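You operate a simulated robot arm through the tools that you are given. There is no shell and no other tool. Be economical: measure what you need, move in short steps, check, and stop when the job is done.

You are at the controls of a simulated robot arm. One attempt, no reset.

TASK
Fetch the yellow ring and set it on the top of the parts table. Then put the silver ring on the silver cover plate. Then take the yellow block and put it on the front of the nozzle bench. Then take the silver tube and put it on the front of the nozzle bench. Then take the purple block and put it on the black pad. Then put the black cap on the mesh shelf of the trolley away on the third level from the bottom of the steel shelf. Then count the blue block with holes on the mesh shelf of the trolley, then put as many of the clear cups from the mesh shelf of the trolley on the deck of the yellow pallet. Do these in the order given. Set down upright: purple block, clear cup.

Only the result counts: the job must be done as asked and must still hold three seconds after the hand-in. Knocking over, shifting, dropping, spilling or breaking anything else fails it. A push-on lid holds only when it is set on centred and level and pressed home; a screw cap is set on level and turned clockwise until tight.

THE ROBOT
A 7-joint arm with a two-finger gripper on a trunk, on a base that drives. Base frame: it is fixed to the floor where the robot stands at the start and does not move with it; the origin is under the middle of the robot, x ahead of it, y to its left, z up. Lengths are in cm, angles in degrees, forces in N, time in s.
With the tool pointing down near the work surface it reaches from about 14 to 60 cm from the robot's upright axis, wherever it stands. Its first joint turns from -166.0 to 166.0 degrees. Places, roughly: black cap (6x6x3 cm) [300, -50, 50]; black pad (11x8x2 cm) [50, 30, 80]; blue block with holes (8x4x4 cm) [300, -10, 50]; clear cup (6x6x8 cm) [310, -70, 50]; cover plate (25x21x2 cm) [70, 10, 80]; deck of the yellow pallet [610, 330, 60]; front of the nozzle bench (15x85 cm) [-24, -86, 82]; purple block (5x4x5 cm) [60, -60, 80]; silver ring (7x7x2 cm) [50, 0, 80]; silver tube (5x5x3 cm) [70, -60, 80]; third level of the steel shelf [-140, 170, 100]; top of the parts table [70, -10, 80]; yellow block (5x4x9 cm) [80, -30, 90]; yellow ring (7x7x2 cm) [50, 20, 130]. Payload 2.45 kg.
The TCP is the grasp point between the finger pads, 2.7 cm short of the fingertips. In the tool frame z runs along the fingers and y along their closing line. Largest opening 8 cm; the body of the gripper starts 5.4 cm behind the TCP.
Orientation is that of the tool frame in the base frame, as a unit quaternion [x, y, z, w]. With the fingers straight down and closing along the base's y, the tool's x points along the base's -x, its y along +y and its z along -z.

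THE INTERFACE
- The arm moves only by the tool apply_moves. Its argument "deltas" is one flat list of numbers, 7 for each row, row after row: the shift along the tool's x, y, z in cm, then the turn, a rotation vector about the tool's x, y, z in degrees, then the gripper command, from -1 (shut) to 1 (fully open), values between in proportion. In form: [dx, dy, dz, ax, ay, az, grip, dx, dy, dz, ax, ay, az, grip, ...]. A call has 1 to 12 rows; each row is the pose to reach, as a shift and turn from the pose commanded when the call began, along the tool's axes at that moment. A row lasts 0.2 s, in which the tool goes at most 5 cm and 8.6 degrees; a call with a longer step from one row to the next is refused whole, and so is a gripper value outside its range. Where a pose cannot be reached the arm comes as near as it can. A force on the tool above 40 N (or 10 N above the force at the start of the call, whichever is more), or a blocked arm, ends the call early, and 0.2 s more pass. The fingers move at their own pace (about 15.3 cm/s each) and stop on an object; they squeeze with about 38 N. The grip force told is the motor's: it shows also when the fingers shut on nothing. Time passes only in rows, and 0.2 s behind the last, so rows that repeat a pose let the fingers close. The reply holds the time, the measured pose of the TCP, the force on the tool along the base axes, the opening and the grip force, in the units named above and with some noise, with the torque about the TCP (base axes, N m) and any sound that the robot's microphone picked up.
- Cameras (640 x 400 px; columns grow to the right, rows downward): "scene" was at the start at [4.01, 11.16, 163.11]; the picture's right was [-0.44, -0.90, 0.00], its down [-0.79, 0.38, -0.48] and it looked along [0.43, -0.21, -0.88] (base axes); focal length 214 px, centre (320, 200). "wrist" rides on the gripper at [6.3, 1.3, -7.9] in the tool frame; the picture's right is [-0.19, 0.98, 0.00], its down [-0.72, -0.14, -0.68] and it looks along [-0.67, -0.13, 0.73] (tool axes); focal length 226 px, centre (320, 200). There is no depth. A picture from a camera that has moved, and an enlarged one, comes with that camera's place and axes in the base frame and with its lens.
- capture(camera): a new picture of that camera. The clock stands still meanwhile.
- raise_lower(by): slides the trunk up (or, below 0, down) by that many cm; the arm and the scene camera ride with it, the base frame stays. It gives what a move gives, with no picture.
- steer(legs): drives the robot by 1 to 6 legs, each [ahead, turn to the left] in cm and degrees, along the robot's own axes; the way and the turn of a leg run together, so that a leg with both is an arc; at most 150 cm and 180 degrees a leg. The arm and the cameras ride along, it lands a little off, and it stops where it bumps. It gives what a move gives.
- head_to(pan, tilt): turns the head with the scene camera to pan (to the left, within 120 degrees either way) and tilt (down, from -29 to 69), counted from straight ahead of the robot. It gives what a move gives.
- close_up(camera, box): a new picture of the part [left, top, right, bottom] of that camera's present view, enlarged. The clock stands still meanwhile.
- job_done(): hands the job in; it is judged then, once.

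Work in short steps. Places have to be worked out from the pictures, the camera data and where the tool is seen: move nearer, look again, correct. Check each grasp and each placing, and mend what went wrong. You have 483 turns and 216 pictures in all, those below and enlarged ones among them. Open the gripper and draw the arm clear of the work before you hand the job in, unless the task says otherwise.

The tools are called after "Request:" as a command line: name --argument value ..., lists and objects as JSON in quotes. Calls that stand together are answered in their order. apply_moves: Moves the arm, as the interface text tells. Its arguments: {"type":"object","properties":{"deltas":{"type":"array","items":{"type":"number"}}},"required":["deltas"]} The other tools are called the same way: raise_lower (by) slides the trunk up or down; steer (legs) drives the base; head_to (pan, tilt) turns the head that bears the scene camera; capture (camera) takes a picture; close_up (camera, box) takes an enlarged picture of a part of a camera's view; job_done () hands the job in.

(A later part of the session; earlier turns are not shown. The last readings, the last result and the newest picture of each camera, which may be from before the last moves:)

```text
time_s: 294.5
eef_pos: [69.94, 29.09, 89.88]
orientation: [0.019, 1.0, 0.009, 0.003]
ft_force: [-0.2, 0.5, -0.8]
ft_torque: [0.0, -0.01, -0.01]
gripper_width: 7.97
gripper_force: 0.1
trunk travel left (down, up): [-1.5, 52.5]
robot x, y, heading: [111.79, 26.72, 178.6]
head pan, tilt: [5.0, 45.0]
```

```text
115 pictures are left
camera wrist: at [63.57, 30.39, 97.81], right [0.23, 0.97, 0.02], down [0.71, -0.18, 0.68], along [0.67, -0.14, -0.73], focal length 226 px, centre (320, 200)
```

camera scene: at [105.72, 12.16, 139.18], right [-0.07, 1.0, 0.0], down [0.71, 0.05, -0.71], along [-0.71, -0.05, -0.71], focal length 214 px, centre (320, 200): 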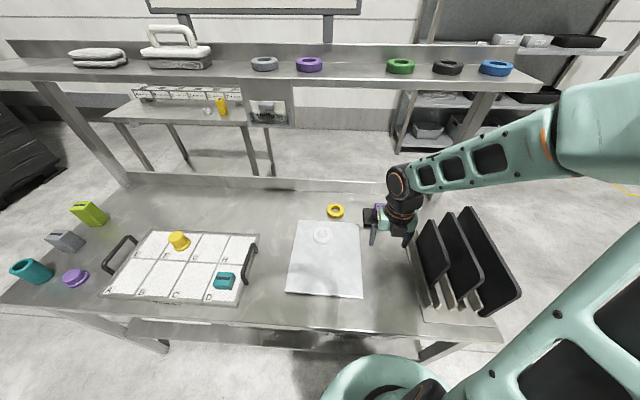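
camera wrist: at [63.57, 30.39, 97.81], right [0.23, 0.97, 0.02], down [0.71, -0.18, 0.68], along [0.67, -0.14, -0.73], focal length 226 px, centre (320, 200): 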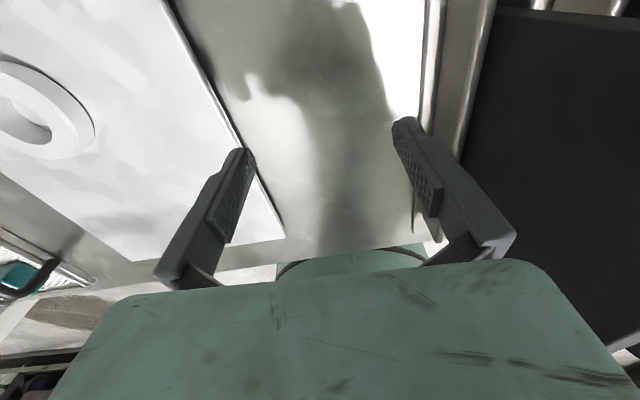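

Clear of the block. I go up 20 cm and retract toward the robot, then check the pad.

Request:
apply_moves --deltas '[0, 0, -4.5, 0, 0, 0, 1, 0, 0, -9, 0, 0, 0, 1, 0, 0, -13.5, 0, 0, 0, 1, -4, 0, -16, 0, 0, 0, 1, -6, 0, -20, 0, 0, 0, 1]'

Request:
close_up --camera "scene" --box '[280, 150, 480, 300]'

```text
time_s: 295.7
eef_pos: [75.66, 28.62, 110.04]
orientation: [0.021, 1.0, 0.01, 0.003]
ft_force: [-0.3, -0.4, -0.7]
ft_torque: [-0.01, -0.06, 0.0]
gripper_width: 8.0
gripper_force: 0.1
trunk travel left (down, up): [-1.5, 52.5]
robot x, y, heading: [112.39, 26.51, 178.7]
head pan, tilt: [5.0, 45.0]
```

```text
2.67 times, centred on (380, 225) of scene
camera zoom: at [105.69, 12.16, 139.18], right [-0.07, 1.0, 0.0], down [0.71, 0.05, -0.71], along [-0.7, -0.05, -0.71], focal length 572 px, centre (160, 133)
```

zoom: 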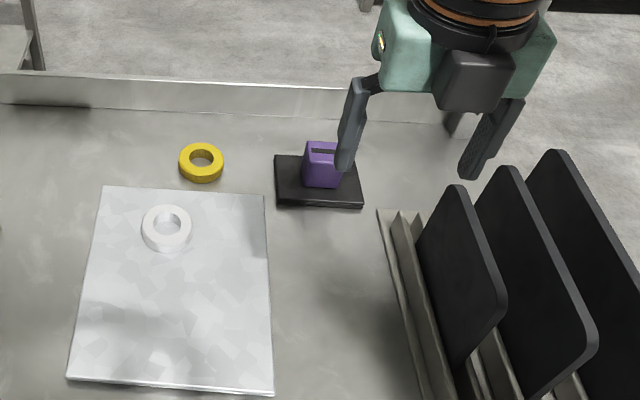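

All good: purple block upright on the pad. Now the trolley at (300, −50): I back away from the table, turn around and look.

Request:
steer --legs '[[-55, 0], [0, -90], [0, -88.7]]'

Request:
head_to --pan -5 --tilt 30

Request:
capture --camera "scene"

```text
time_s: 306.6
eef_pos: [202.97, 25.48, 110.04]
orientation: [1.0, 0.004, -0.003, 0.009]
ft_force: [0.1, 0.7, 0.9]
ft_torque: [0.01, -0.01, -0.01]
gripper_width: 7.99
gripper_force: 0.0
trunk travel left (down, up): [-1.5, 52.5]
robot x, y, heading: [166.56, 25.66, 1.5]
head pan, tilt: [5.0, 45.0]
```

```text
time_s: 307.4
eef_pos: [203.11, 25.46, 110.07]
orientation: [1.0, 0.004, -0.002, 0.009]
ft_force: [-0.7, -0.1, -0.6]
ft_torque: [-0.01, -0.03, 0.03]
gripper_width: 8.0
gripper_force: 0.1
trunk travel left (down, up): [-1.5, 52.5]
robot x, y, heading: [166.54, 25.78, 1.3]
head pan, tilt: [-5.0, 30.0]
```

```text
113 pictures are left
camera scene: at [173.44, 38.89, 141.44], right [-0.06, -1.0, 0.0], down [-0.5, 0.03, -0.87], along [0.86, -0.05, -0.5], focal length 214 px, centre (320, 200)
```

scene: 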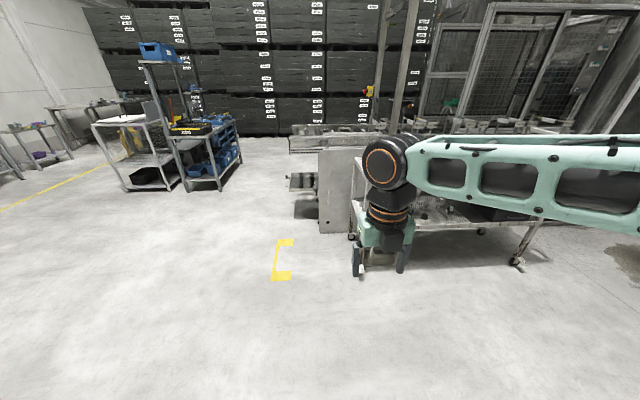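

The forearm hides the trolley. I drive closer at an angle and look again.

Request:
steer --legs '[[0, -47], [70, 0], [0, 46]]'

Request:
head_to --pan 0 --tilt 38

Request:
capture --camera "scene"

Request:
capture --camera "wrist"

```text
time_s: 315.6
eef_pos: [251.66, -27.91, 109.99]
orientation: [1.0, -0.019, -0.002, 0.009]
ft_force: [0.1, 0.0, 0.0]
ft_torque: [0.01, -0.03, -0.03]
gripper_width: 7.99
gripper_force: 0.1
trunk travel left (down, up): [-1.5, 52.5]
robot x, y, heading: [215.41, -26.44, -1.0]
head pan, tilt: [-5.0, 30.0]
```

```text
time_s: 316.3
eef_pos: [251.8, -27.8, 110.04]
orientation: [1.0, -0.018, -0.003, 0.009]
ft_force: [-0.7, -0.4, -0.2]
ft_torque: [-0.01, 0.0, -0.01]
gripper_width: 8.01
gripper_force: 0.0
trunk travel left (down, up): [-1.5, 52.5]
robot x, y, heading: [215.36, -26.18, -0.9]
head pan, tilt: [0.0, 38.0]
```

```text
112 pictures are left
camera scene: at [222.41, -12.33, 140.21], right [-0.02, -1.0, 0.0], down [-0.62, 0.01, -0.79], along [0.79, -0.01, -0.62], focal length 214 px, centre (320, 200)
```

scene: 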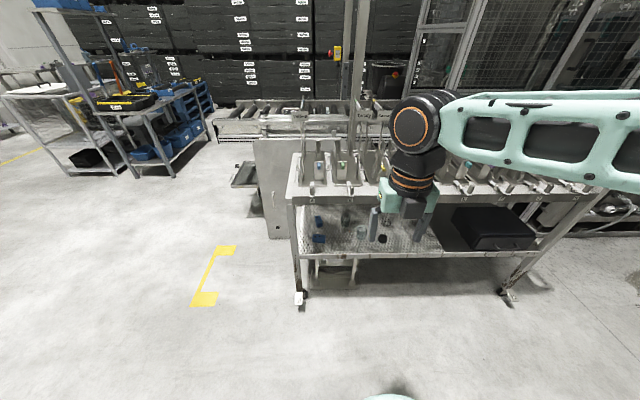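

```text
111 pictures are left
camera wrist: at [258.07, -29.26, 117.92], right [-0.23, -0.97, 0.02], down [-0.71, 0.18, 0.68], along [-0.67, 0.14, -0.73], focal length 226 px, centre (320, 200)
```

wrist: 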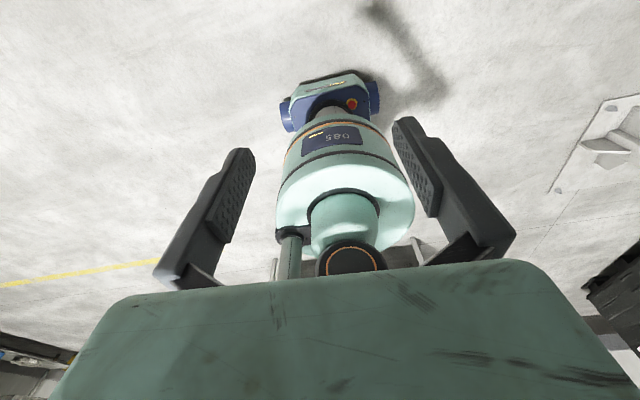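

The mesh shelf is the lower level, under an upper deck. I zoom in on it.

Request:
close_up --camera "scene" --box '[280, 140, 560, 315]'

Request:
close_up --camera "scene" --box '[290, 190, 450, 290]'

```text
2.29 times, centred on (420, 228) of scene
camera zoom: at [222.41, -12.33, 140.21], right [-0.02, -1.0, 0.0], down [-0.62, 0.01, -0.79], along [0.79, -0.01, -0.62], focal length 490 px, centre (91, 137)
```

zoom: 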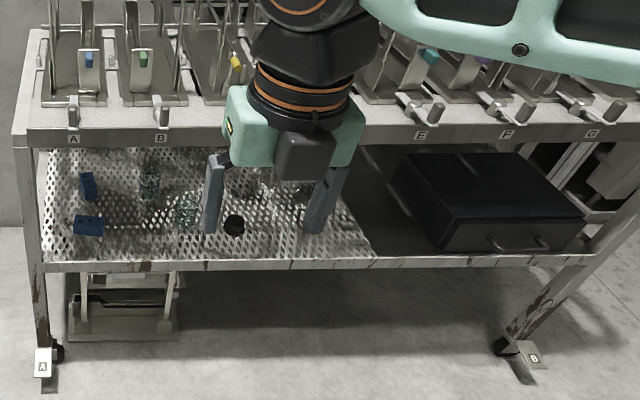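

```text
4.00 times, centred on (370, 240) of scene
camera zoom: at [222.41, -12.33, 140.21], right [-0.02, -1.0, 0.0], down [-0.62, 0.01, -0.79], along [0.79, -0.01, -0.62], focal length 858 px, centre (120, 40)
```

zoom: 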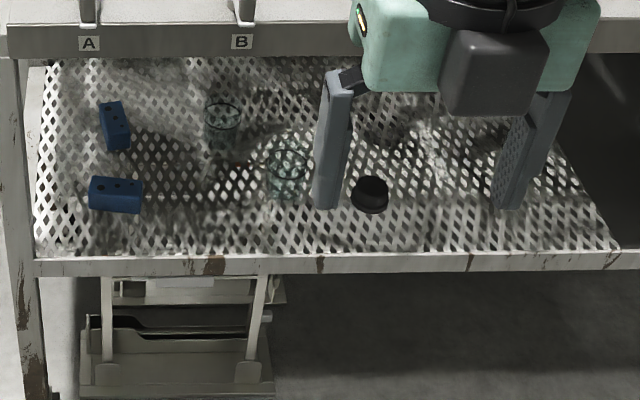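

I see the black cap at ≈ (301, −47.4, 51), 8 cm inside the shelf's front edge (x≈292.5); deck above at z≈83. I drive to face it at about (238, −47).

Request:
steer --legs '[[0, -42], [31, 0], [0, 43]]'

Request:
apply_moves --deltas '[0, 0, 4, 0, 7.4, 0, 1, 0, 0, 8, 0, 14.8, 0, 1, 0, 0, 12, 0, 22, 0, 1, 0, 0, 16, 0, 30, 0, 1, 0, 0, 20, 0, 37, 0, 1, 0, 0, 24.5, 0, 41, 0, 1, 0, 0, 29, 0, 45, 0, 1]'

Request:
capture --camera "scene"

Request:
capture --camera "wrist"

```text
time_s: 322.4
eef_pos: [274.36, -48.09, 110.07]
orientation: [1.0, -0.003, -0.002, 0.009]
ft_force: [0.8, 0.3, -0.3]
ft_torque: [0.01, -0.01, 0.04]
gripper_width: 8.0
gripper_force: 0.1
trunk travel left (down, up): [-1.5, 52.5]
robot x, y, heading: [237.58, -46.98, 0.8]
head pan, tilt: [0.0, 38.0]
```

```text
time_s: 324.1
eef_pos: [284.94, -48.77, 79.99]
orientation: [0.925, 0.0, 0.38, 0.01]
ft_force: [0.5, -0.7, 0.2]
ft_torque: [-0.03, -0.01, 0.0]
gripper_width: 8.0
gripper_force: 0.0
out of reach, approached as far as the arm can: row 4, 5, 6, 7
trunk travel left (down, up): [-1.5, 52.5]
robot x, y, heading: [238.22, -47.24, 0.7]
head pan, tilt: [0.0, 38.0]
```

```text
108 pictures are left
camera scene: at [244.48, -33.14, 140.19], right [0.01, -1.0, 0.0], down [-0.62, -0.01, -0.79], along [0.79, 0.01, -0.62], focal length 214 px, centre (320, 200)
```

scene: 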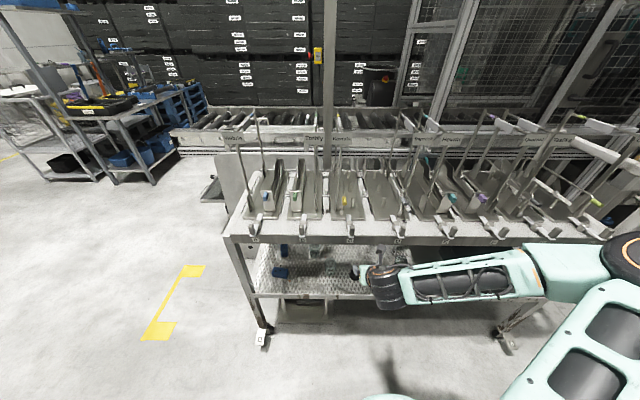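

```text
107 pictures are left
camera wrist: at [283.9, -49.8, 90.06], right [-0.14, -0.98, -0.12], down [-0.99, 0.15, -0.02], along [0.04, 0.11, -0.99], focal length 226 px, centre (320, 200)
```

wrist: 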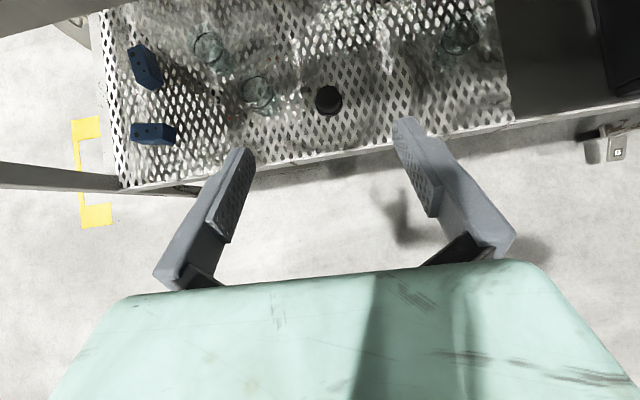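

The wrist view shows the shelf well: cap at (328,100), two blue blocks, three cups. I descend in front of the shelf to z≈62.

Request:
apply_moves --deltas '[-3.1, 0, 3.2, 0, 0, 0, 1, -6.3, 0, 6.4, 0, 0, 0, 1, -9.5, 0, 9.6, 0, 0, 0, 1, -12.65, 0, 12.8, 0, 0, 0, 1]'

Request:
capture --camera "wrist"

Request:
capture --camera "scene"

```text
time_s: 325.1
eef_pos: [286.32, -50.39, 64.96]
orientation: [0.928, -0.001, 0.372, 0.011]
ft_force: [1.0, 1.9, 0.5]
ft_torque: [-0.1, 0.0, -0.07]
gripper_width: 8.01
gripper_force: 0.1
out of reach, approached as far as the arm can: row 3, 4
trunk travel left (down, up): [-1.5, 52.5]
robot x, y, heading: [237.96, -46.93, 0.7]
head pan, tilt: [0.0, 38.0]
```

```text
106 pictures are left
camera wrist: at [285.47, -51.46, 75.05], right [-0.15, -0.98, -0.11], down [-0.99, 0.15, -0.01], along [0.02, 0.11, -0.99], focal length 226 px, centre (320, 200)
```

wrist: 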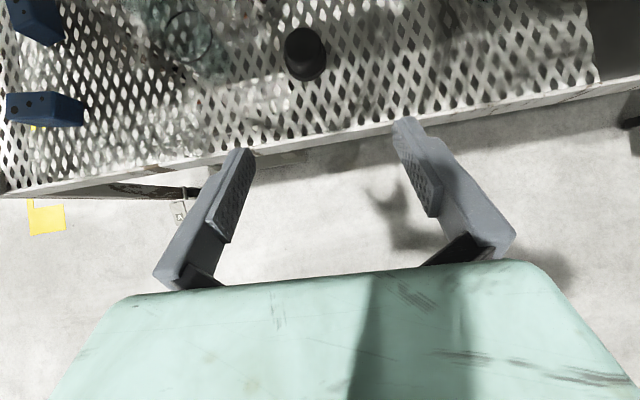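

```text
105 pictures are left
camera scene: at [244.77, -32.9, 140.1], right [0.01, -1.0, 0.0], down [-0.62, -0.01, -0.79], along [0.79, 0.01, -0.62], focal length 214 px, centre (320, 200)
```

scene: 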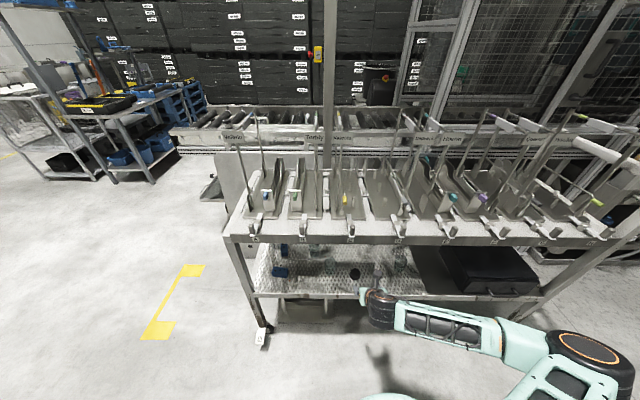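

Cap estimate from two views: ≈ (303, −49.3), top z≈48. I move forward and down under the deck toward it.

Request:
apply_moves --deltas '[0.7, -0.3, 4.4, 0, 0, 0, 1, 1.5, -0.6, 8.8, 0, 0, 0, 1, 2.2, -0.9, 13.2, 0, 0, 0, 1]'

Request:
capture --camera "wrist"

```text
time_s: 325.9
eef_pos: [297.4, -50.96, 58.1]
orientation: [0.925, 0.0, 0.381, 0.011]
ft_force: [0.0, 0.2, 0.7]
ft_torque: [0.0, 0.03, -0.04]
gripper_width: 7.97
gripper_force: 0.1
out of reach, approached as far as the arm can: row 1, 2, 3
trunk travel left (down, up): [-1.5, 52.5]
robot x, y, heading: [237.97, -47.43, 0.9]
head pan, tilt: [0.0, 38.0]
```

```text
104 pictures are left
camera wrist: at [296.38, -52.09, 68.09], right [-0.14, -0.98, -0.12], down [-0.99, 0.15, -0.02], along [0.04, 0.11, -0.99], focal length 226 px, centre (320, 200)
```

wrist: 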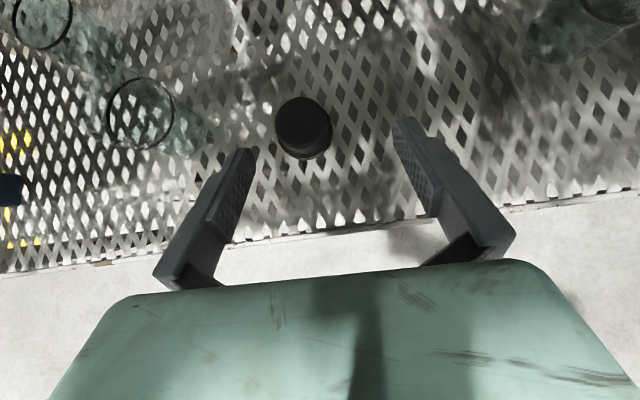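

The arm is near its reach limit here. I pull back a little, drive the robot 12 cm closer and go down again.

Request:
apply_moves --deltas '[-2.6, 0.2, -2.4, 0, 0, 0, 1, -5.2, 0.4, -4.8, 0, 0, 0, 1, -7.8, 0.6, -7.2, 0, 0, 0, 1, -9.5, 0.8, -9.2, 0, 0, 0, 1]'

Request:
steer --legs '[[12, 0]]'

Request:
capture --camera "wrist"

Request:
capture --camera "scene"

```text
time_s: 326.9
eef_pos: [286.47, -54.37, 61.03]
orientation: [0.931, 0.003, 0.366, 0.001]
ft_force: [0.3, -0.3, -0.3]
ft_torque: [-0.02, 0.01, -0.02]
gripper_width: 8.0
gripper_force: 0.0
out of reach, approached as far as the arm can: row 1, 2, 3, 4
trunk travel left (down, up): [-1.5, 52.5]
robot x, y, heading: [237.99, -47.15, 0.8]
head pan, tilt: [0.0, 38.0]
```

```text
time_s: 328.1
eef_pos: [298.37, -54.02, 61.25]
orientation: [0.93, 0.005, 0.367, 0.001]
ft_force: [0.6, 0.8, -0.2]
ft_torque: [0.03, 0.01, 0.0]
gripper_width: 8.0
gripper_force: 0.0
trunk travel left (down, up): [-1.5, 52.5]
robot x, y, heading: [249.89, -47.13, 0.7]
head pan, tilt: [0.0, 38.0]
```

```text
103 pictures are left
camera wrist: at [297.65, -55.17, 71.2], right [-0.13, -0.98, -0.13], down [-0.99, 0.13, 0.01], along [0.01, 0.13, -0.99], focal length 226 px, centre (320, 200)
```

wrist: 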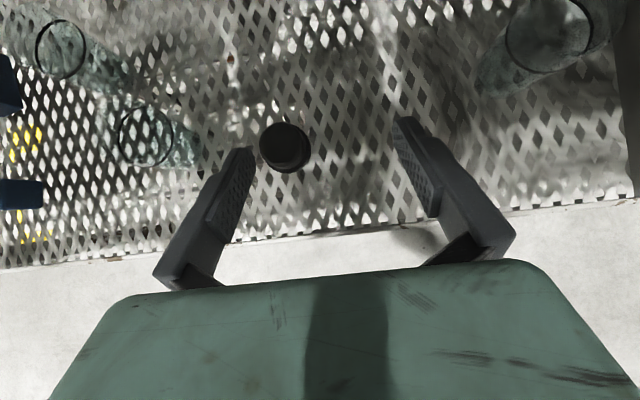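

```text
102 pictures are left
camera scene: at [256.32, -32.99, 140.21], right [0.02, -1.0, 0.0], down [-0.62, -0.01, -0.79], along [0.79, 0.01, -0.62], focal length 214 px, centre (320, 200)
```

scene: 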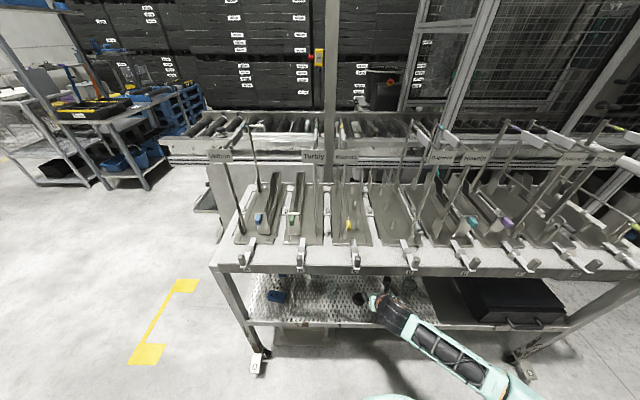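

Cap ≈ (304, −49), top ≈46.5. I move to a 5 cm standoff.

Request:
apply_moves --deltas '[-2.2, -1.7, 2.8, 0, 0, 0, 1, -4.4, -3.4, 5.6, 0, 0, 0, 1, -6.6, -5, 8.5, 0, 0, 0, 1]'

Request:
capture --camera "wrist"

```text
time_s: 328.9
eef_pos: [303.08, -51.47, 54.08]
orientation: [0.939, 0.009, 0.343, -0.01]
ft_force: [0.1, 0.4, -0.4]
ft_torque: [0.0, -0.04, 0.02]
gripper_width: 7.99
gripper_force: 0.0
out of reach, approached as far as the arm can: row 1, 2, 3
trunk travel left (down, up): [-1.5, 52.5]
robot x, y, heading: [249.52, -47.11, 0.9]
head pan, tilt: [0.0, 38.0]
```

```text
101 pictures are left
camera wrist: at [302.81, -52.88, 64.24], right [-0.12, -0.98, -0.14], down [-0.99, 0.12, 0.06], along [-0.05, 0.14, -0.99], focal length 226 px, centre (320, 200)
```

wrist: 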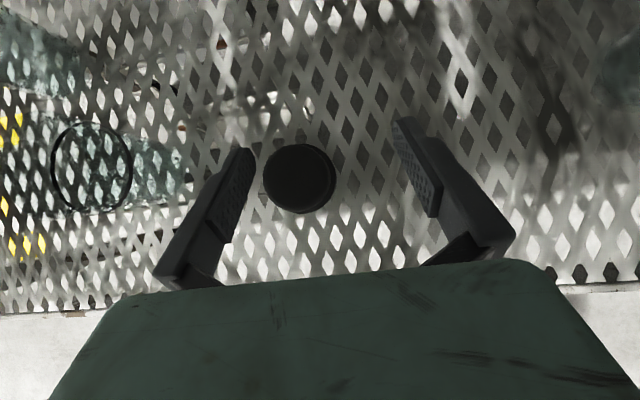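

The low, near pose isn't reached with a 45° lean. I try a steeper tool (lean ~20°), which keeps the wrist higher, over the cap.

Request:
apply_moves --deltas '[-0.6, -0.8, 0.4, 0, -6.7, 0, 1, -1.2, -1.7, 0.8, 0, -13.4, 0, 1, -1.7, -2.5, 1.2, 0, -20, 0, 1]'

Request:
capture --camera "wrist"

Request:
head_to --pan -20 --tilt 50

Request:
capture --camera "scene"

```text
time_s: 329.7
eef_pos: [301.9, -49.3, 51.91]
orientation: [0.985, 0.01, 0.17, -0.01]
ft_force: [0.8, 0.0, -1.0]
ft_torque: [0.05, 0.02, -0.02]
gripper_width: 8.03
gripper_force: 0.1
trunk travel left (down, up): [-1.5, 52.5]
robot x, y, heading: [249.53, -46.58, 1.1]
head pan, tilt: [0.0, 38.0]
```

```text
100 pictures are left
camera wrist: at [305.18, -50.53, 61.51], right [-0.16, -0.98, -0.08], down [-0.91, 0.12, 0.4], along [-0.39, 0.14, -0.91], focal length 226 px, centre (320, 200)
```

wrist: 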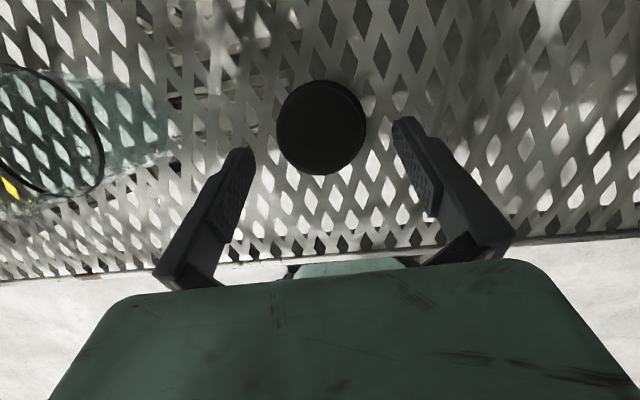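

```text
time_s: 330.5
eef_pos: [301.91, -49.14, 51.97]
orientation: [0.985, 0.011, 0.171, -0.008]
ft_force: [-0.1, 0.2, -0.2]
ft_torque: [0.01, -0.04, 0.02]
gripper_width: 8.0
gripper_force: 0.0
trunk travel left (down, up): [-1.5, 52.5]
robot x, y, heading: [249.72, -46.92, 0.8]
head pan, tilt: [-20.0, 50.0]
```

```text
99 pictures are left
camera scene: at [254.58, -35.89, 138.5], right [-0.33, -0.95, 0.0], down [-0.72, 0.25, -0.64], along [0.61, -0.21, -0.76], focal length 214 px, centre (320, 200)
```

scene: 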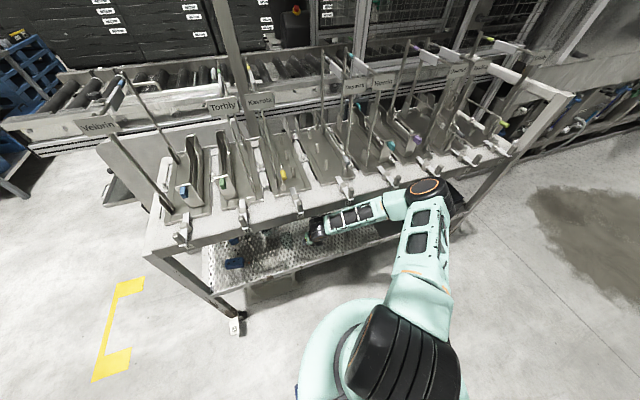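

The pose is reached, but the elbow is near the deck's front. I back the robot 7 cm and re-extend.

Request:
steer --legs '[[-7, 0]]'

Request:
apply_moves --deltas '[2.3, 0, 0.7, 0, 0, 0, 1, 4.6, 0, 1.4, 0, 0, 0, 1, 6.8, 0, 2.2, 0, 0, 0, 1]'

Request:
capture --camera "wrist"

Request:
capture --camera "scene"

```text
time_s: 331.5
eef_pos: [295.55, -48.9, 52.27]
orientation: [0.985, 0.011, 0.173, -0.008]
ft_force: [0.0, -0.2, -1.0]
ft_torque: [0.01, 0.03, -0.03]
gripper_width: 8.01
gripper_force: 0.0
trunk travel left (down, up): [-1.5, 52.5]
robot x, y, heading: [242.73, -47.5, 1.3]
head pan, tilt: [-20.0, 50.0]
```

```text
time_s: 332.5
eef_pos: [299.73, -49.71, 51.22]
orientation: [0.988, 0.008, 0.156, -0.009]
ft_force: [0.5, -0.2, -0.3]
ft_torque: [-0.01, -0.03, -0.02]
gripper_width: 7.99
gripper_force: 0.1
trunk travel left (down, up): [-1.5, 52.5]
robot x, y, heading: [242.26, -47.03, 0.8]
head pan, tilt: [-20.0, 50.0]
stopped in row 3: the arm was blocked; the commanded pose is now the measured one
```

```text
98 pictures are left
camera wrist: at [303.33, -51.12, 60.68], right [-0.17, -0.98, -0.07], down [-0.89, 0.12, 0.43], along [-0.41, 0.14, -0.9], focal length 226 px, centre (320, 200)
```

wrist: 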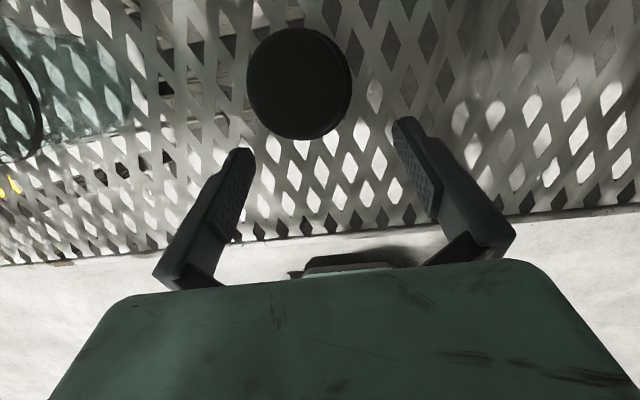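

```text
97 pictures are left
camera scene: at [246.82, -35.94, 138.57], right [-0.33, -0.94, 0.0], down [-0.72, 0.25, -0.65], along [0.61, -0.21, -0.76], focal length 214 px, centre (320, 200)
```

scene: 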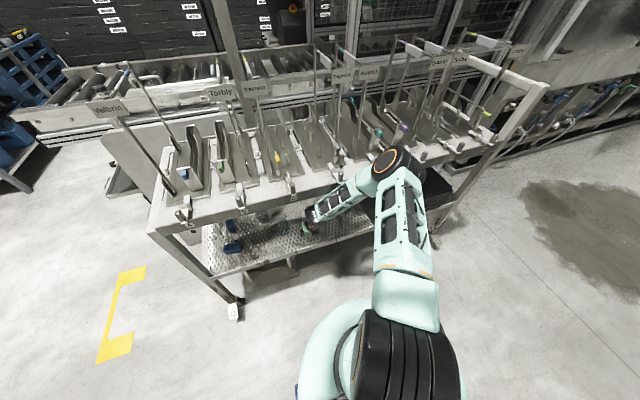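

The elbow probably met the deck. I retract at once, and will come at it with the robot turned right (heading ≈ −45°) so that the elbow stays away from the trolley.

Request:
apply_moves --deltas '[-3, 0, -2, 0, 0, 0, 1, -6.8, 0, -3.5, 0, 0, 0, 1, -11, 0, -5, 0, 0, 0, 1, -15.5, 0, -7, 0, 0, 0, 1, -19.5, 0, -9.5, 0, 0, 0, 1]'

Request:
capture --camera "scene"

```text
time_s: 333.7
eef_pos: [279.0, -49.96, 54.19]
orientation: [0.987, 0.007, 0.157, -0.008]
ft_force: [0.0, 0.5, 1.2]
ft_torque: [0.02, 0.02, -0.02]
gripper_width: 8.02
gripper_force: 0.1
trunk travel left (down, up): [-1.5, 52.5]
robot x, y, heading: [242.26, -47.6, 1.0]
head pan, tilt: [-20.0, 50.0]
```

```text
96 pictures are left
camera scene: at [247.51, -35.78, 138.49], right [-0.33, -0.94, 0.0], down [-0.72, 0.25, -0.64], along [0.61, -0.21, -0.77], focal length 214 px, centre (320, 200)
```

scene: 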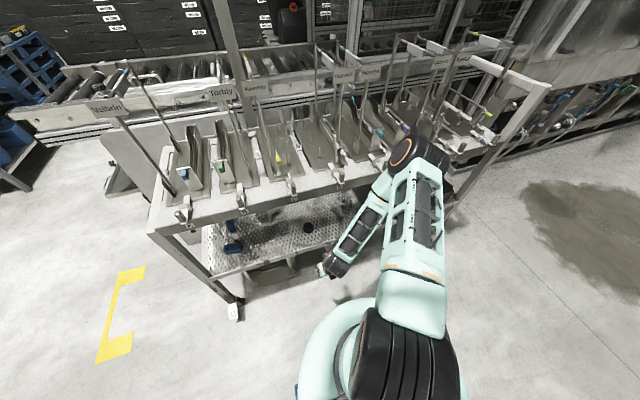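

Request:
steer --legs '[[-25, 0], [0, 45], [42, 0], [0, -96]]'

Request:
head_to --pan 20 --tilt 45

Request:
capture --camera "scene"

```text
time_s: 344.0
eef_pos: [267.32, -47.99, 54.23]
orientation: [0.894, -0.42, 0.145, 0.061]
ft_force: [0.3, 0.0, -0.1]
ft_torque: [0.02, 0.0, 0.03]
gripper_width: 8.02
gripper_force: 0.0
trunk travel left (down, up): [-1.5, 52.5]
robot x, y, heading: [246.34, -17.67, -50.5]
head pan, tilt: [-20.0, 50.0]
```

```text
time_s: 345.1
eef_pos: [267.24, -47.87, 54.2]
orientation: [0.894, -0.419, 0.145, 0.06]
ft_force: [0.2, -0.4, 0.6]
ft_torque: [0.01, 0.03, 0.03]
gripper_width: 7.99
gripper_force: 0.1
trunk travel left (down, up): [-1.5, 52.5]
robot x, y, heading: [246.53, -17.52, -50.4]
head pan, tilt: [20.0, 45.0]
```

```text
95 pictures are left
camera scene: at [263.05, -11.39, 139.18], right [-0.51, -0.86, 0.0], down [-0.61, 0.36, -0.71], along [0.61, -0.36, -0.71], focal length 214 px, centre (320, 200)
```

scene: 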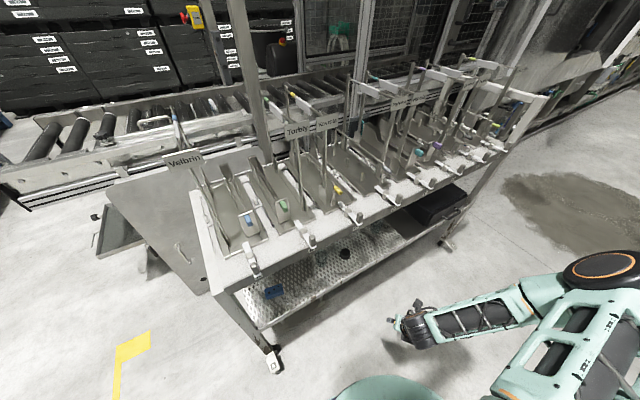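

Now the elbow is away from the trolley. I drive 8 cm on and swing the tool in under the deck, pointing toward the cap with a 40° lean.

Request:
steer --legs '[[8, 0]]'

Request:
apply_moves --deltas '[1.4, -4.1, -0.1, 2.3, 4.3, -4.5, 1, 2.7, -8.2, -0.2, 4.6, 8.6, -9, 1, 4.1, -12.2, -0.3, 7, 12.9, -13.6, 1, 5.4, -16.3, -0.4, 9.3, 17.2, -18.1, 1, 6.8, -20.4, -0.5, 11.6, 21.5, -22.6, 1]'

Request:
capture --camera "wrist"

Request:
capture --camera "scene"

```text
time_s: 346.1
eef_pos: [272.49, -54.16, 54.15]
orientation: [0.894, -0.419, 0.145, 0.061]
ft_force: [0.2, -0.9, -0.2]
ft_torque: [0.0, -0.01, -0.03]
gripper_width: 8.01
gripper_force: 0.1
trunk travel left (down, up): [-1.5, 52.5]
robot x, y, heading: [251.08, -23.97, -50.3]
head pan, tilt: [20.0, 45.0]
```

```text
time_s: 347.3
eef_pos: [293.33, -47.37, 58.95]
orientation: [0.921, -0.202, 0.325, 0.071]
ft_force: [1.1, 0.7, 0.0]
ft_torque: [-0.07, 0.11, -0.04]
gripper_width: 8.02
gripper_force: 0.1
out of reach, approached as far as the arm can: row 4, 5
trunk travel left (down, up): [-1.5, 52.5]
robot x, y, heading: [251.74, -23.76, -50.3]
head pan, tilt: [20.0, 45.0]
```

```text
94 pictures are left
camera wrist: at [292.79, -48.53, 69.08], right [-0.54, -0.83, -0.12], down [-0.84, 0.54, 0.08], along [0.0, 0.15, -0.99], focal length 226 px, centre (320, 200)
```

wrist: 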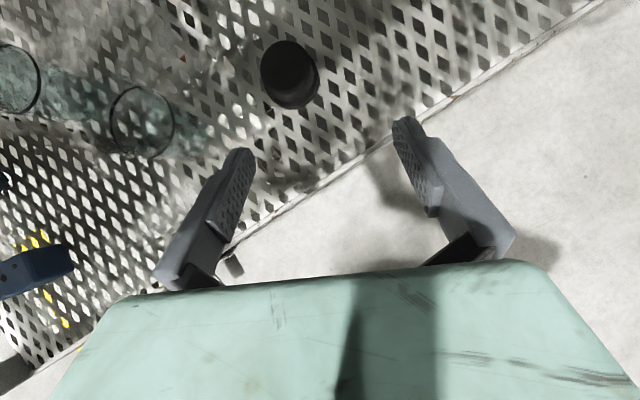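

```text
93 pictures are left
camera scene: at [268.51, -17.44, 139.11], right [-0.5, -0.86, 0.0], down [-0.61, 0.36, -0.71], along [0.61, -0.36, -0.71], focal length 214 px, centre (320, 200)
```

scene: 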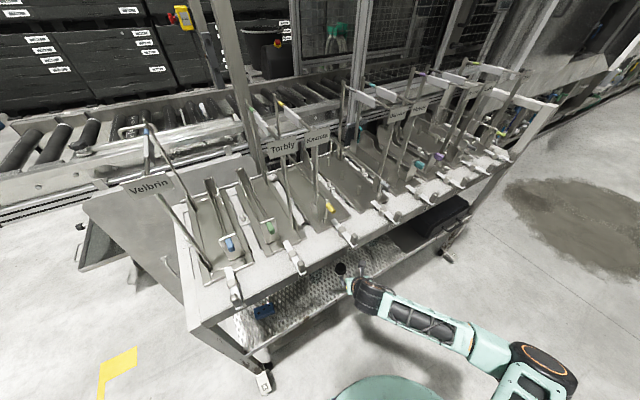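

Cap at ≈ (304.6, −49.4). I steepen the tool to a ~21° lean while moving to just above it.

Request:
apply_moves --deltas '[0.9, -0.9, 3.7, 0, -6, 0, 1, 1.8, -1.7, 7.4, 0, -12, 0, 1, 2.5, -2.5, 11, 0, -18, 0, 1]'

Request:
capture --camera "wrist"

Request:
capture --camera "scene"

```text
time_s: 348.1
eef_pos: [302.27, -49.05, 51.9]
orientation: [0.958, -0.212, 0.187, 0.042]
ft_force: [-1.1, -0.7, 0.4]
ft_torque: [-0.02, -0.03, 0.0]
gripper_width: 7.99
gripper_force: 0.1
trunk travel left (down, up): [-1.5, 52.5]
robot x, y, heading: [251.63, -23.75, -50.3]
head pan, tilt: [20.0, 45.0]
```

```text
92 pictures are left
camera wrist: at [304.45, -51.43, 61.57], right [-0.58, -0.81, -0.07], down [-0.78, 0.52, 0.36], along [-0.26, 0.26, -0.93], focal length 226 px, centre (320, 200)
```

wrist: 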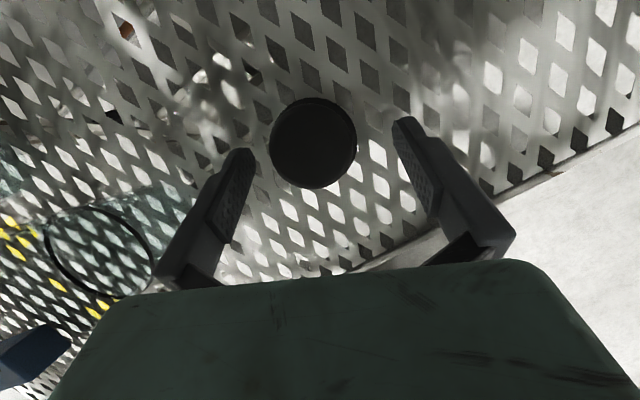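

```text
91 pictures are left
camera scene: at [268.2, -17.67, 139.18], right [-0.5, -0.86, 0.0], down [-0.61, 0.36, -0.71], along [0.61, -0.36, -0.71], focal length 214 px, centre (320, 200)
```

scene: 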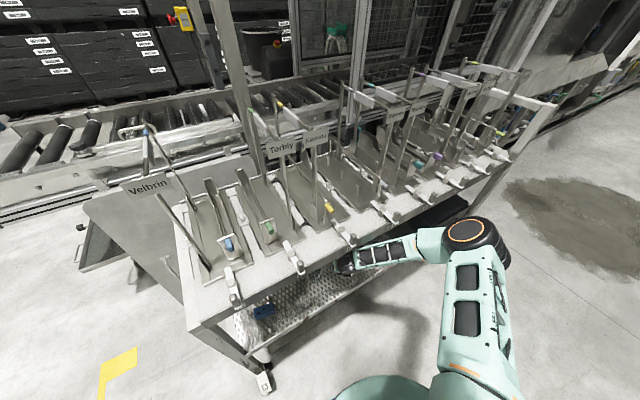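

Cap centred at (303.8, −49.15), clear of the cup. I go down 4.9 cm in steps and close.

Request:
apply_moves --deltas '[-0.4, -0.4, 2, 0, 0, 0, 1, -0.8, -0.5, 4, 0, 0, 0, 1, -0.94, -0.5, 4.8, 0, 0, 0, 1]'

Request:
capture --camera "wrist"

```text
time_s: 348.6
eef_pos: [303.37, -49.01, 50.64]
orientation: [0.957, -0.21, 0.194, 0.043]
ft_force: [-7.9, 1.4, 37.9]
ft_torque: [-0.07, 0.06, -0.02]
gripper_width: 6.93
gripper_force: 0.0
trunk travel left (down, up): [-1.5, 52.5]
robot x, y, heading: [251.48, -23.96, -50.5]
head pan, tilt: [20.0, 45.0]
stopped in row 2: the force on the tool passed its limit at 160 N (the readings are from after the stop); the commanded pose is now the measured one
```

```text
90 pictures are left
camera wrist: at [305.41, -51.3, 60.33], right [-0.57, -0.82, -0.08], down [-0.78, 0.52, 0.35], along [-0.25, 0.26, -0.93], focal length 226 px, centre (320, 200)
```

wrist: 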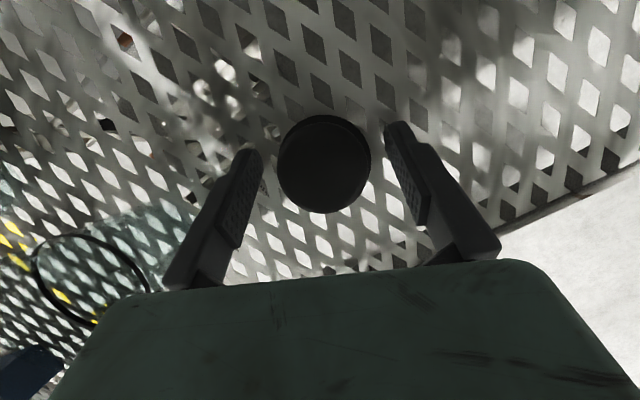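

The fingertips touched the mesh (z≈48), so the shelf is higher than thought; the cap sits right between the tips. I raise 0.4 cm and close.

Request:
apply_moves --deltas '[0.1, 0, -0.4, 0, 0, 0, 1, 0.1, 0, -0.4, 0, 0, 0, -1, 0.1, 0, -0.4, 0, 0, 0, -1, 0.1, 0, -0.4, 0, 0, 0, -1]'

Request:
capture --camera "wrist"

```text
time_s: 349.6
eef_pos: [303.3, -49.05, 50.66]
orientation: [0.958, -0.211, 0.189, 0.042]
ft_force: [-0.3, -0.3, -0.4]
ft_torque: [0.03, 0.0, -0.01]
gripper_width: 5.01
gripper_force: 38.0
trunk travel left (down, up): [-1.5, 52.5]
robot x, y, heading: [251.58, -23.98, -50.3]
head pan, tilt: [20.0, 45.0]
```

```text
89 pictures are left
camera wrist: at [305.32, -51.3, 60.25], right [-0.57, -0.81, -0.07], down [-0.78, 0.52, 0.36], along [-0.25, 0.26, -0.93], focal length 226 px, centre (320, 200)
```

wrist: 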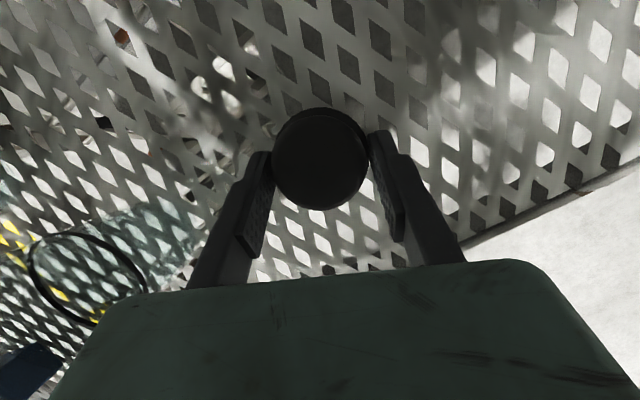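

Cap gripped (5.0 cm). I lift 6 cm, look over the shelf for counting, before retracting.

Request:
apply_moves --deltas '[0.8, 0, -1.8, 0, 0, 0, -1, 2.2, 0, -5.5, 0, 0, 0, -1]'

Request:
capture --camera "wrist"

```text
time_s: 350.4
eef_pos: [297.95, -50.24, 53.13]
orientation: [0.963, -0.218, 0.146, 0.056]
ft_force: [0.4, 0.3, -0.6]
ft_torque: [-0.02, 0.05, 0.02]
gripper_width: 5.0
gripper_force: 38.0
trunk travel left (down, up): [-1.5, 52.5]
robot x, y, heading: [251.79, -23.94, -51.0]
head pan, tilt: [20.0, 45.0]
stopped in row 2: the arm was blocked; the commanded pose is now the measured one
```

```text
88 pictures are left
camera wrist: at [300.9, -52.57, 62.57], right [-0.6, -0.8, -0.01], down [-0.73, 0.53, 0.42], along [-0.33, 0.26, -0.91], focal length 226 px, centre (320, 200)
```

wrist: 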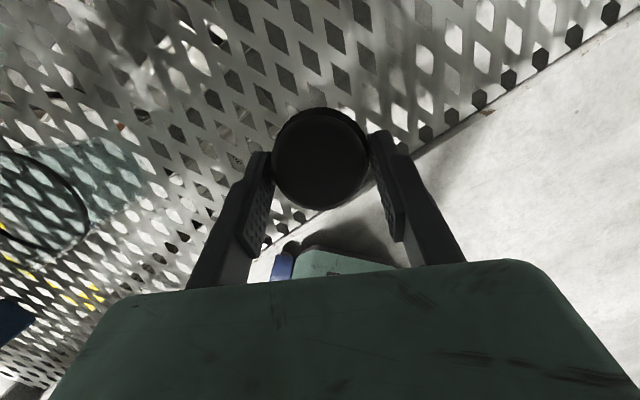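

The lift was stopped by the deck above, but the cap is off the shelf. I withdraw horizontally out of the trolley.

Request:
apply_moves --deltas '[-3.8, 2, -1.2, 0, 0, 0, -1, -7.6, 4, -2.5, 0, 0, 0, -1, -11.4, 6, -4, 0, 0, 0, -1, -15.2, 7.9, -5.6, 0, 0, 0, -1, -19, 9.8, -7, 0, 0, 0, -1]'

Request:
capture --camera "scene"

```text
time_s: 351.6
eef_pos: [276.06, -50.24, 54.57]
orientation: [0.963, -0.217, 0.15, 0.058]
ft_force: [0.3, 0.0, -0.5]
ft_torque: [-0.03, 0.06, -0.01]
gripper_width: 4.97
gripper_force: 38.4
trunk travel left (down, up): [-1.5, 52.5]
robot x, y, heading: [251.39, -23.67, -50.9]
head pan, tilt: [20.0, 45.0]
```

```text
87 pictures are left
camera scene: at [268.28, -17.54, 139.16], right [-0.51, -0.86, 0.0], down [-0.61, 0.36, -0.71], along [0.61, -0.36, -0.71], focal length 214 px, centre (320, 200)
```

scene: 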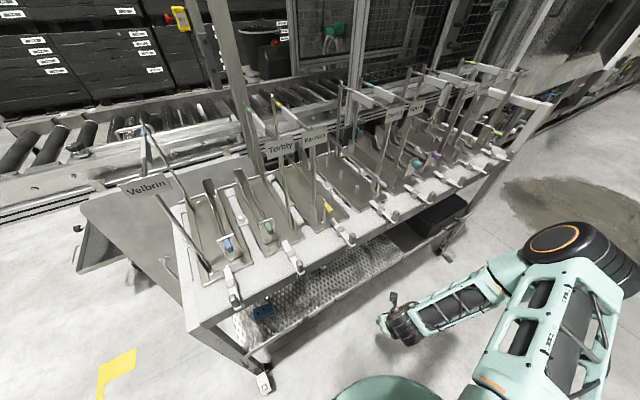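

Cap is out. Now to the steel shelf: I turn away from the trolley (rightwards) and drive round past the parts table.

Request:
steer --legs '[[0, -100], [0, -83], [150, 0], [22, 0], [0, 54]]'

Request:
raise_lower --by 25

```text
time_s: 354.7
eef_pos: [241.26, -58.48, 54.56]
orientation: [0.731, -0.664, 0.101, 0.124]
ft_force: [-0.6, 0.4, -0.5]
ft_torque: [0.01, 0.02, 0.01]
gripper_width: 4.99
gripper_force: 37.9
trunk travel left (down, up): [-1.5, 52.5]
robot x, y, heading: [251.66, -23.65, -109.2]
head pan, tilt: [20.0, 45.0]
stopped in leg 1: the robot was blocked; the commanded pose is now the measured one
```

```text
time_s: 357.2
eef_pos: [241.35, -58.69, 79.53]
orientation: [0.731, -0.663, 0.102, 0.123]
ft_force: [-0.5, 0.3, -0.5]
ft_torque: [-0.06, 0.01, 0.0]
gripper_width: 5.02
gripper_force: 37.7
trunk travel left (down, up): [-26.5, 27.5]
robot x, y, heading: [251.44, -24.09, -109.4]
head pan, tilt: [20.0, 45.0]
```

The robot was blocked while turning. I look around to find what it touches.

Request:
head_to --pan 110 --tilt 60

Request:
capture --camera "scene"

Request:
capture --camera "wrist"

```text
time_s: 358.9
eef_pos: [241.36, -58.53, 79.52]
orientation: [0.731, -0.663, 0.101, 0.124]
ft_force: [0.0, -0.3, -0.6]
ft_torque: [-0.03, 0.0, 0.04]
gripper_width: 4.99
gripper_force: 37.9
trunk travel left (down, up): [-26.5, 27.5]
robot x, y, heading: [251.78, -23.89, -109.5]
head pan, tilt: [110.0, 60.0]
```

```text
86 pictures are left
camera scene: at [272.06, -26.55, 162.24], right [0.01, -1.0, 0.0], down [-0.87, -0.01, -0.5], along [0.5, 0.01, -0.87], focal length 214 px, centre (320, 200)
```

scene: 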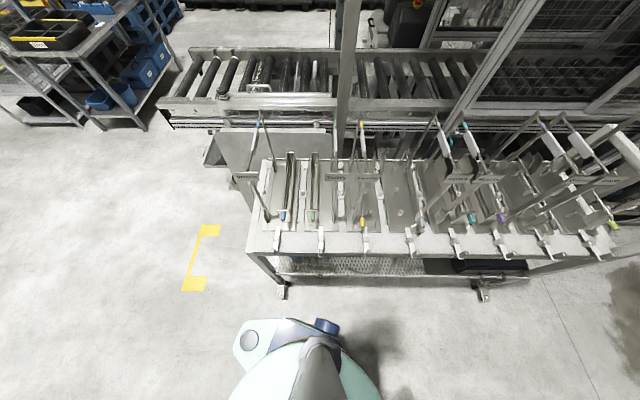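

```text
85 pictures are left
camera wrist: at [240.79, -62.17, 89.08], right [-1.0, 0.1, -0.01], down [0.08, 0.91, 0.42], along [0.05, 0.41, -0.91], focal length 226 px, centre (320, 200)
```

wrist: 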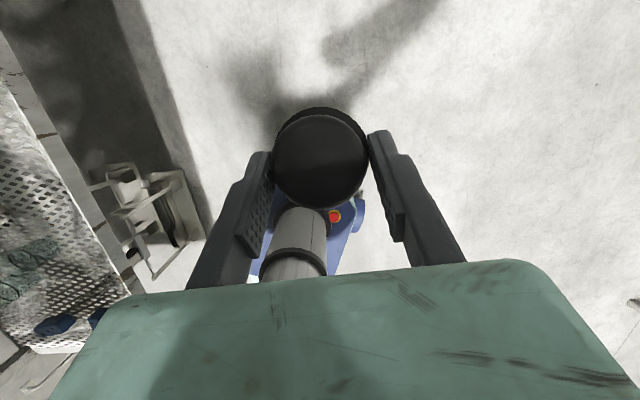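

Nothing touches visibly (base ≈20 cm from the trolley feet). I drive forward away from the trolley (40 cm) and then continue turning in smaller parts.

Request:
steer --legs '[[40, 0], [0, -60]]'

```text
time_s: 359.8
eef_pos: [241.05, -59.43, 79.59]
orientation: [0.73, -0.664, 0.102, 0.125]
ft_force: [0.3, -0.2, 0.0]
ft_torque: [-0.02, -0.02, 0.04]
gripper_width: 5.0
gripper_force: 37.8
trunk travel left (down, up): [-26.5, 27.5]
robot x, y, heading: [251.09, -24.56, -109.2]
head pan, tilt: [110.0, 60.0]
stopped in leg 1: the robot was blocked; the commanded pose is now the measured one
```

Request:
head_to --pan 0 --tilt 62

Request:
capture --camera "scene"

Request:
head_to --pan 60 --tilt 69

Request:
capture --camera "scene"

```text
time_s: 361.6
eef_pos: [240.85, -59.47, 79.59]
orientation: [0.73, -0.664, 0.102, 0.124]
ft_force: [-0.1, -0.4, -0.3]
ft_torque: [0.02, 0.02, -0.03]
gripper_width: 5.0
gripper_force: 38.1
trunk travel left (down, up): [-26.5, 27.5]
robot x, y, heading: [250.94, -24.63, -109.0]
head pan, tilt: [0.0, 62.0]
```

```text
84 pictures are left
camera scene: at [263.0, -33.56, 162.0], right [-0.94, 0.33, 0.0], down [0.29, 0.83, -0.47], along [-0.15, -0.44, -0.88], focal length 214 px, centre (320, 200)
```

scene: 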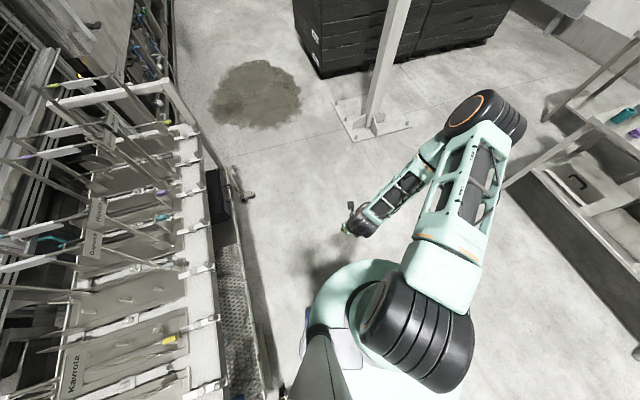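

```text
time_s: 362.9
eef_pos: [240.96, -59.38, 79.53]
orientation: [0.731, -0.664, 0.101, 0.124]
ft_force: [0.6, 0.7, -0.7]
ft_torque: [-0.02, 0.0, 0.0]
gripper_width: 5.02
gripper_force: 38.2
trunk travel left (down, up): [-26.5, 27.5]
robot x, y, heading: [250.97, -24.72, -109.1]
head pan, tilt: [60.0, 68.8]
```

```text
83 pictures are left
camera scene: at [268.76, -31.71, 161.3], right [-0.76, -0.65, 0.0], down [-0.61, 0.71, -0.36], along [0.24, -0.27, -0.93], focal length 214 px, centre (320, 200)
```

scene: 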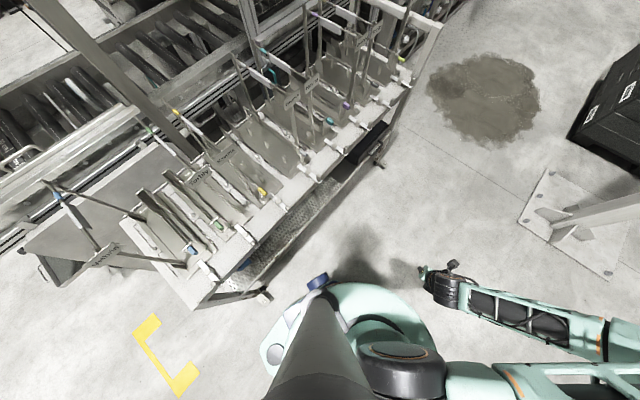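

I test which motions are free: a small left turn first.

Request:
steer --legs '[[0, 10]]'

Request:
steer --legs '[[-5, 0]]'

```text
time_s: 364.0
eef_pos: [247.19, -60.59, 79.61]
orientation: [0.786, -0.597, 0.112, 0.115]
ft_force: [0.5, 0.3, -0.8]
ft_torque: [0.02, -0.01, -0.01]
gripper_width: 5.0
gripper_force: 38.0
trunk travel left (down, up): [-26.5, 27.5]
robot x, y, heading: [251.63, -25.0, -99.1]
head pan, tilt: [60.0, 68.8]
```

```text
time_s: 365.0
eef_pos: [247.93, -55.48, 79.68]
orientation: [0.786, -0.598, 0.112, 0.114]
ft_force: [-0.1, 0.3, 0.1]
ft_torque: [0.01, 0.01, 0.01]
gripper_width: 5.01
gripper_force: 38.0
trunk travel left (down, up): [-26.5, 27.5]
robot x, y, heading: [251.87, -19.4, -98.6]
head pan, tilt: [60.0, 68.8]
```

Backward and left are free; something blocks front-right. I back off 60 cm (toward +y, open floor) and turn there.

Request:
steer --legs '[[-60, 0], [0, -45]]'

```text
time_s: 370.5
eef_pos: [233.5, 17.35, 79.5]
orientation: [-0.5, 0.851, -0.06, -0.148]
ft_force: [1.6, 0.7, -0.8]
ft_torque: [0.02, 0.0, 0.0]
gripper_width: 4.98
gripper_force: 37.8
trunk travel left (down, up): [-26.5, 27.5]
robot x, y, heading: [261.39, 40.26, -143.8]
head pan, tilt: [60.0, 68.8]
```

Request:
head_to --pan 45 --tilt 42

Request:
capture --camera "scene"

```text
time_s: 371.4
eef_pos: [233.36, 17.35, 79.53]
orientation: [-0.5, 0.851, -0.061, -0.149]
ft_force: [0.2, -0.4, -0.6]
ft_torque: [-0.03, 0.01, -0.01]
gripper_width: 5.02
gripper_force: 38.3
trunk travel left (down, up): [-26.5, 27.5]
robot x, y, heading: [261.32, 40.45, -143.7]
head pan, tilt: [45.0, 42.0]
```

```text
82 pictures are left
camera scene: at [270.22, 21.83, 164.61], right [-0.99, 0.15, 0.0], down [0.1, 0.66, -0.74], along [-0.11, -0.73, -0.67], focal length 214 px, centre (320, 200)
```

scene: 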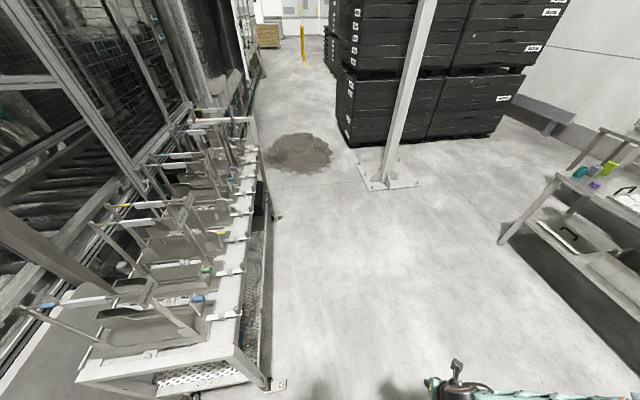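

The floor there is clear; most likely the base's long rear touched the trolley foot. I drive forward away from the trolley first, then turn and go on.

Request:
steer --legs '[[70, 0], [0, -75], [130, 0], [0, 39]]'

```text
time_s: 384.5
eef_pos: [76.32, 92.37, 79.54]
orientation: [0.102, 0.982, 0.039, -0.155]
ft_force: [0.0, -0.1, -0.7]
ft_torque: [0.0, 0.0, 0.01]
gripper_width: 4.99
gripper_force: 37.6
trunk travel left (down, up): [-26.5, 27.5]
robot x, y, heading: [106.44, 72.29, 145.2]
head pan, tilt: [45.0, 42.0]
stopped in leg 3: the robot was blocked; the commanded pose is now the measured one
```

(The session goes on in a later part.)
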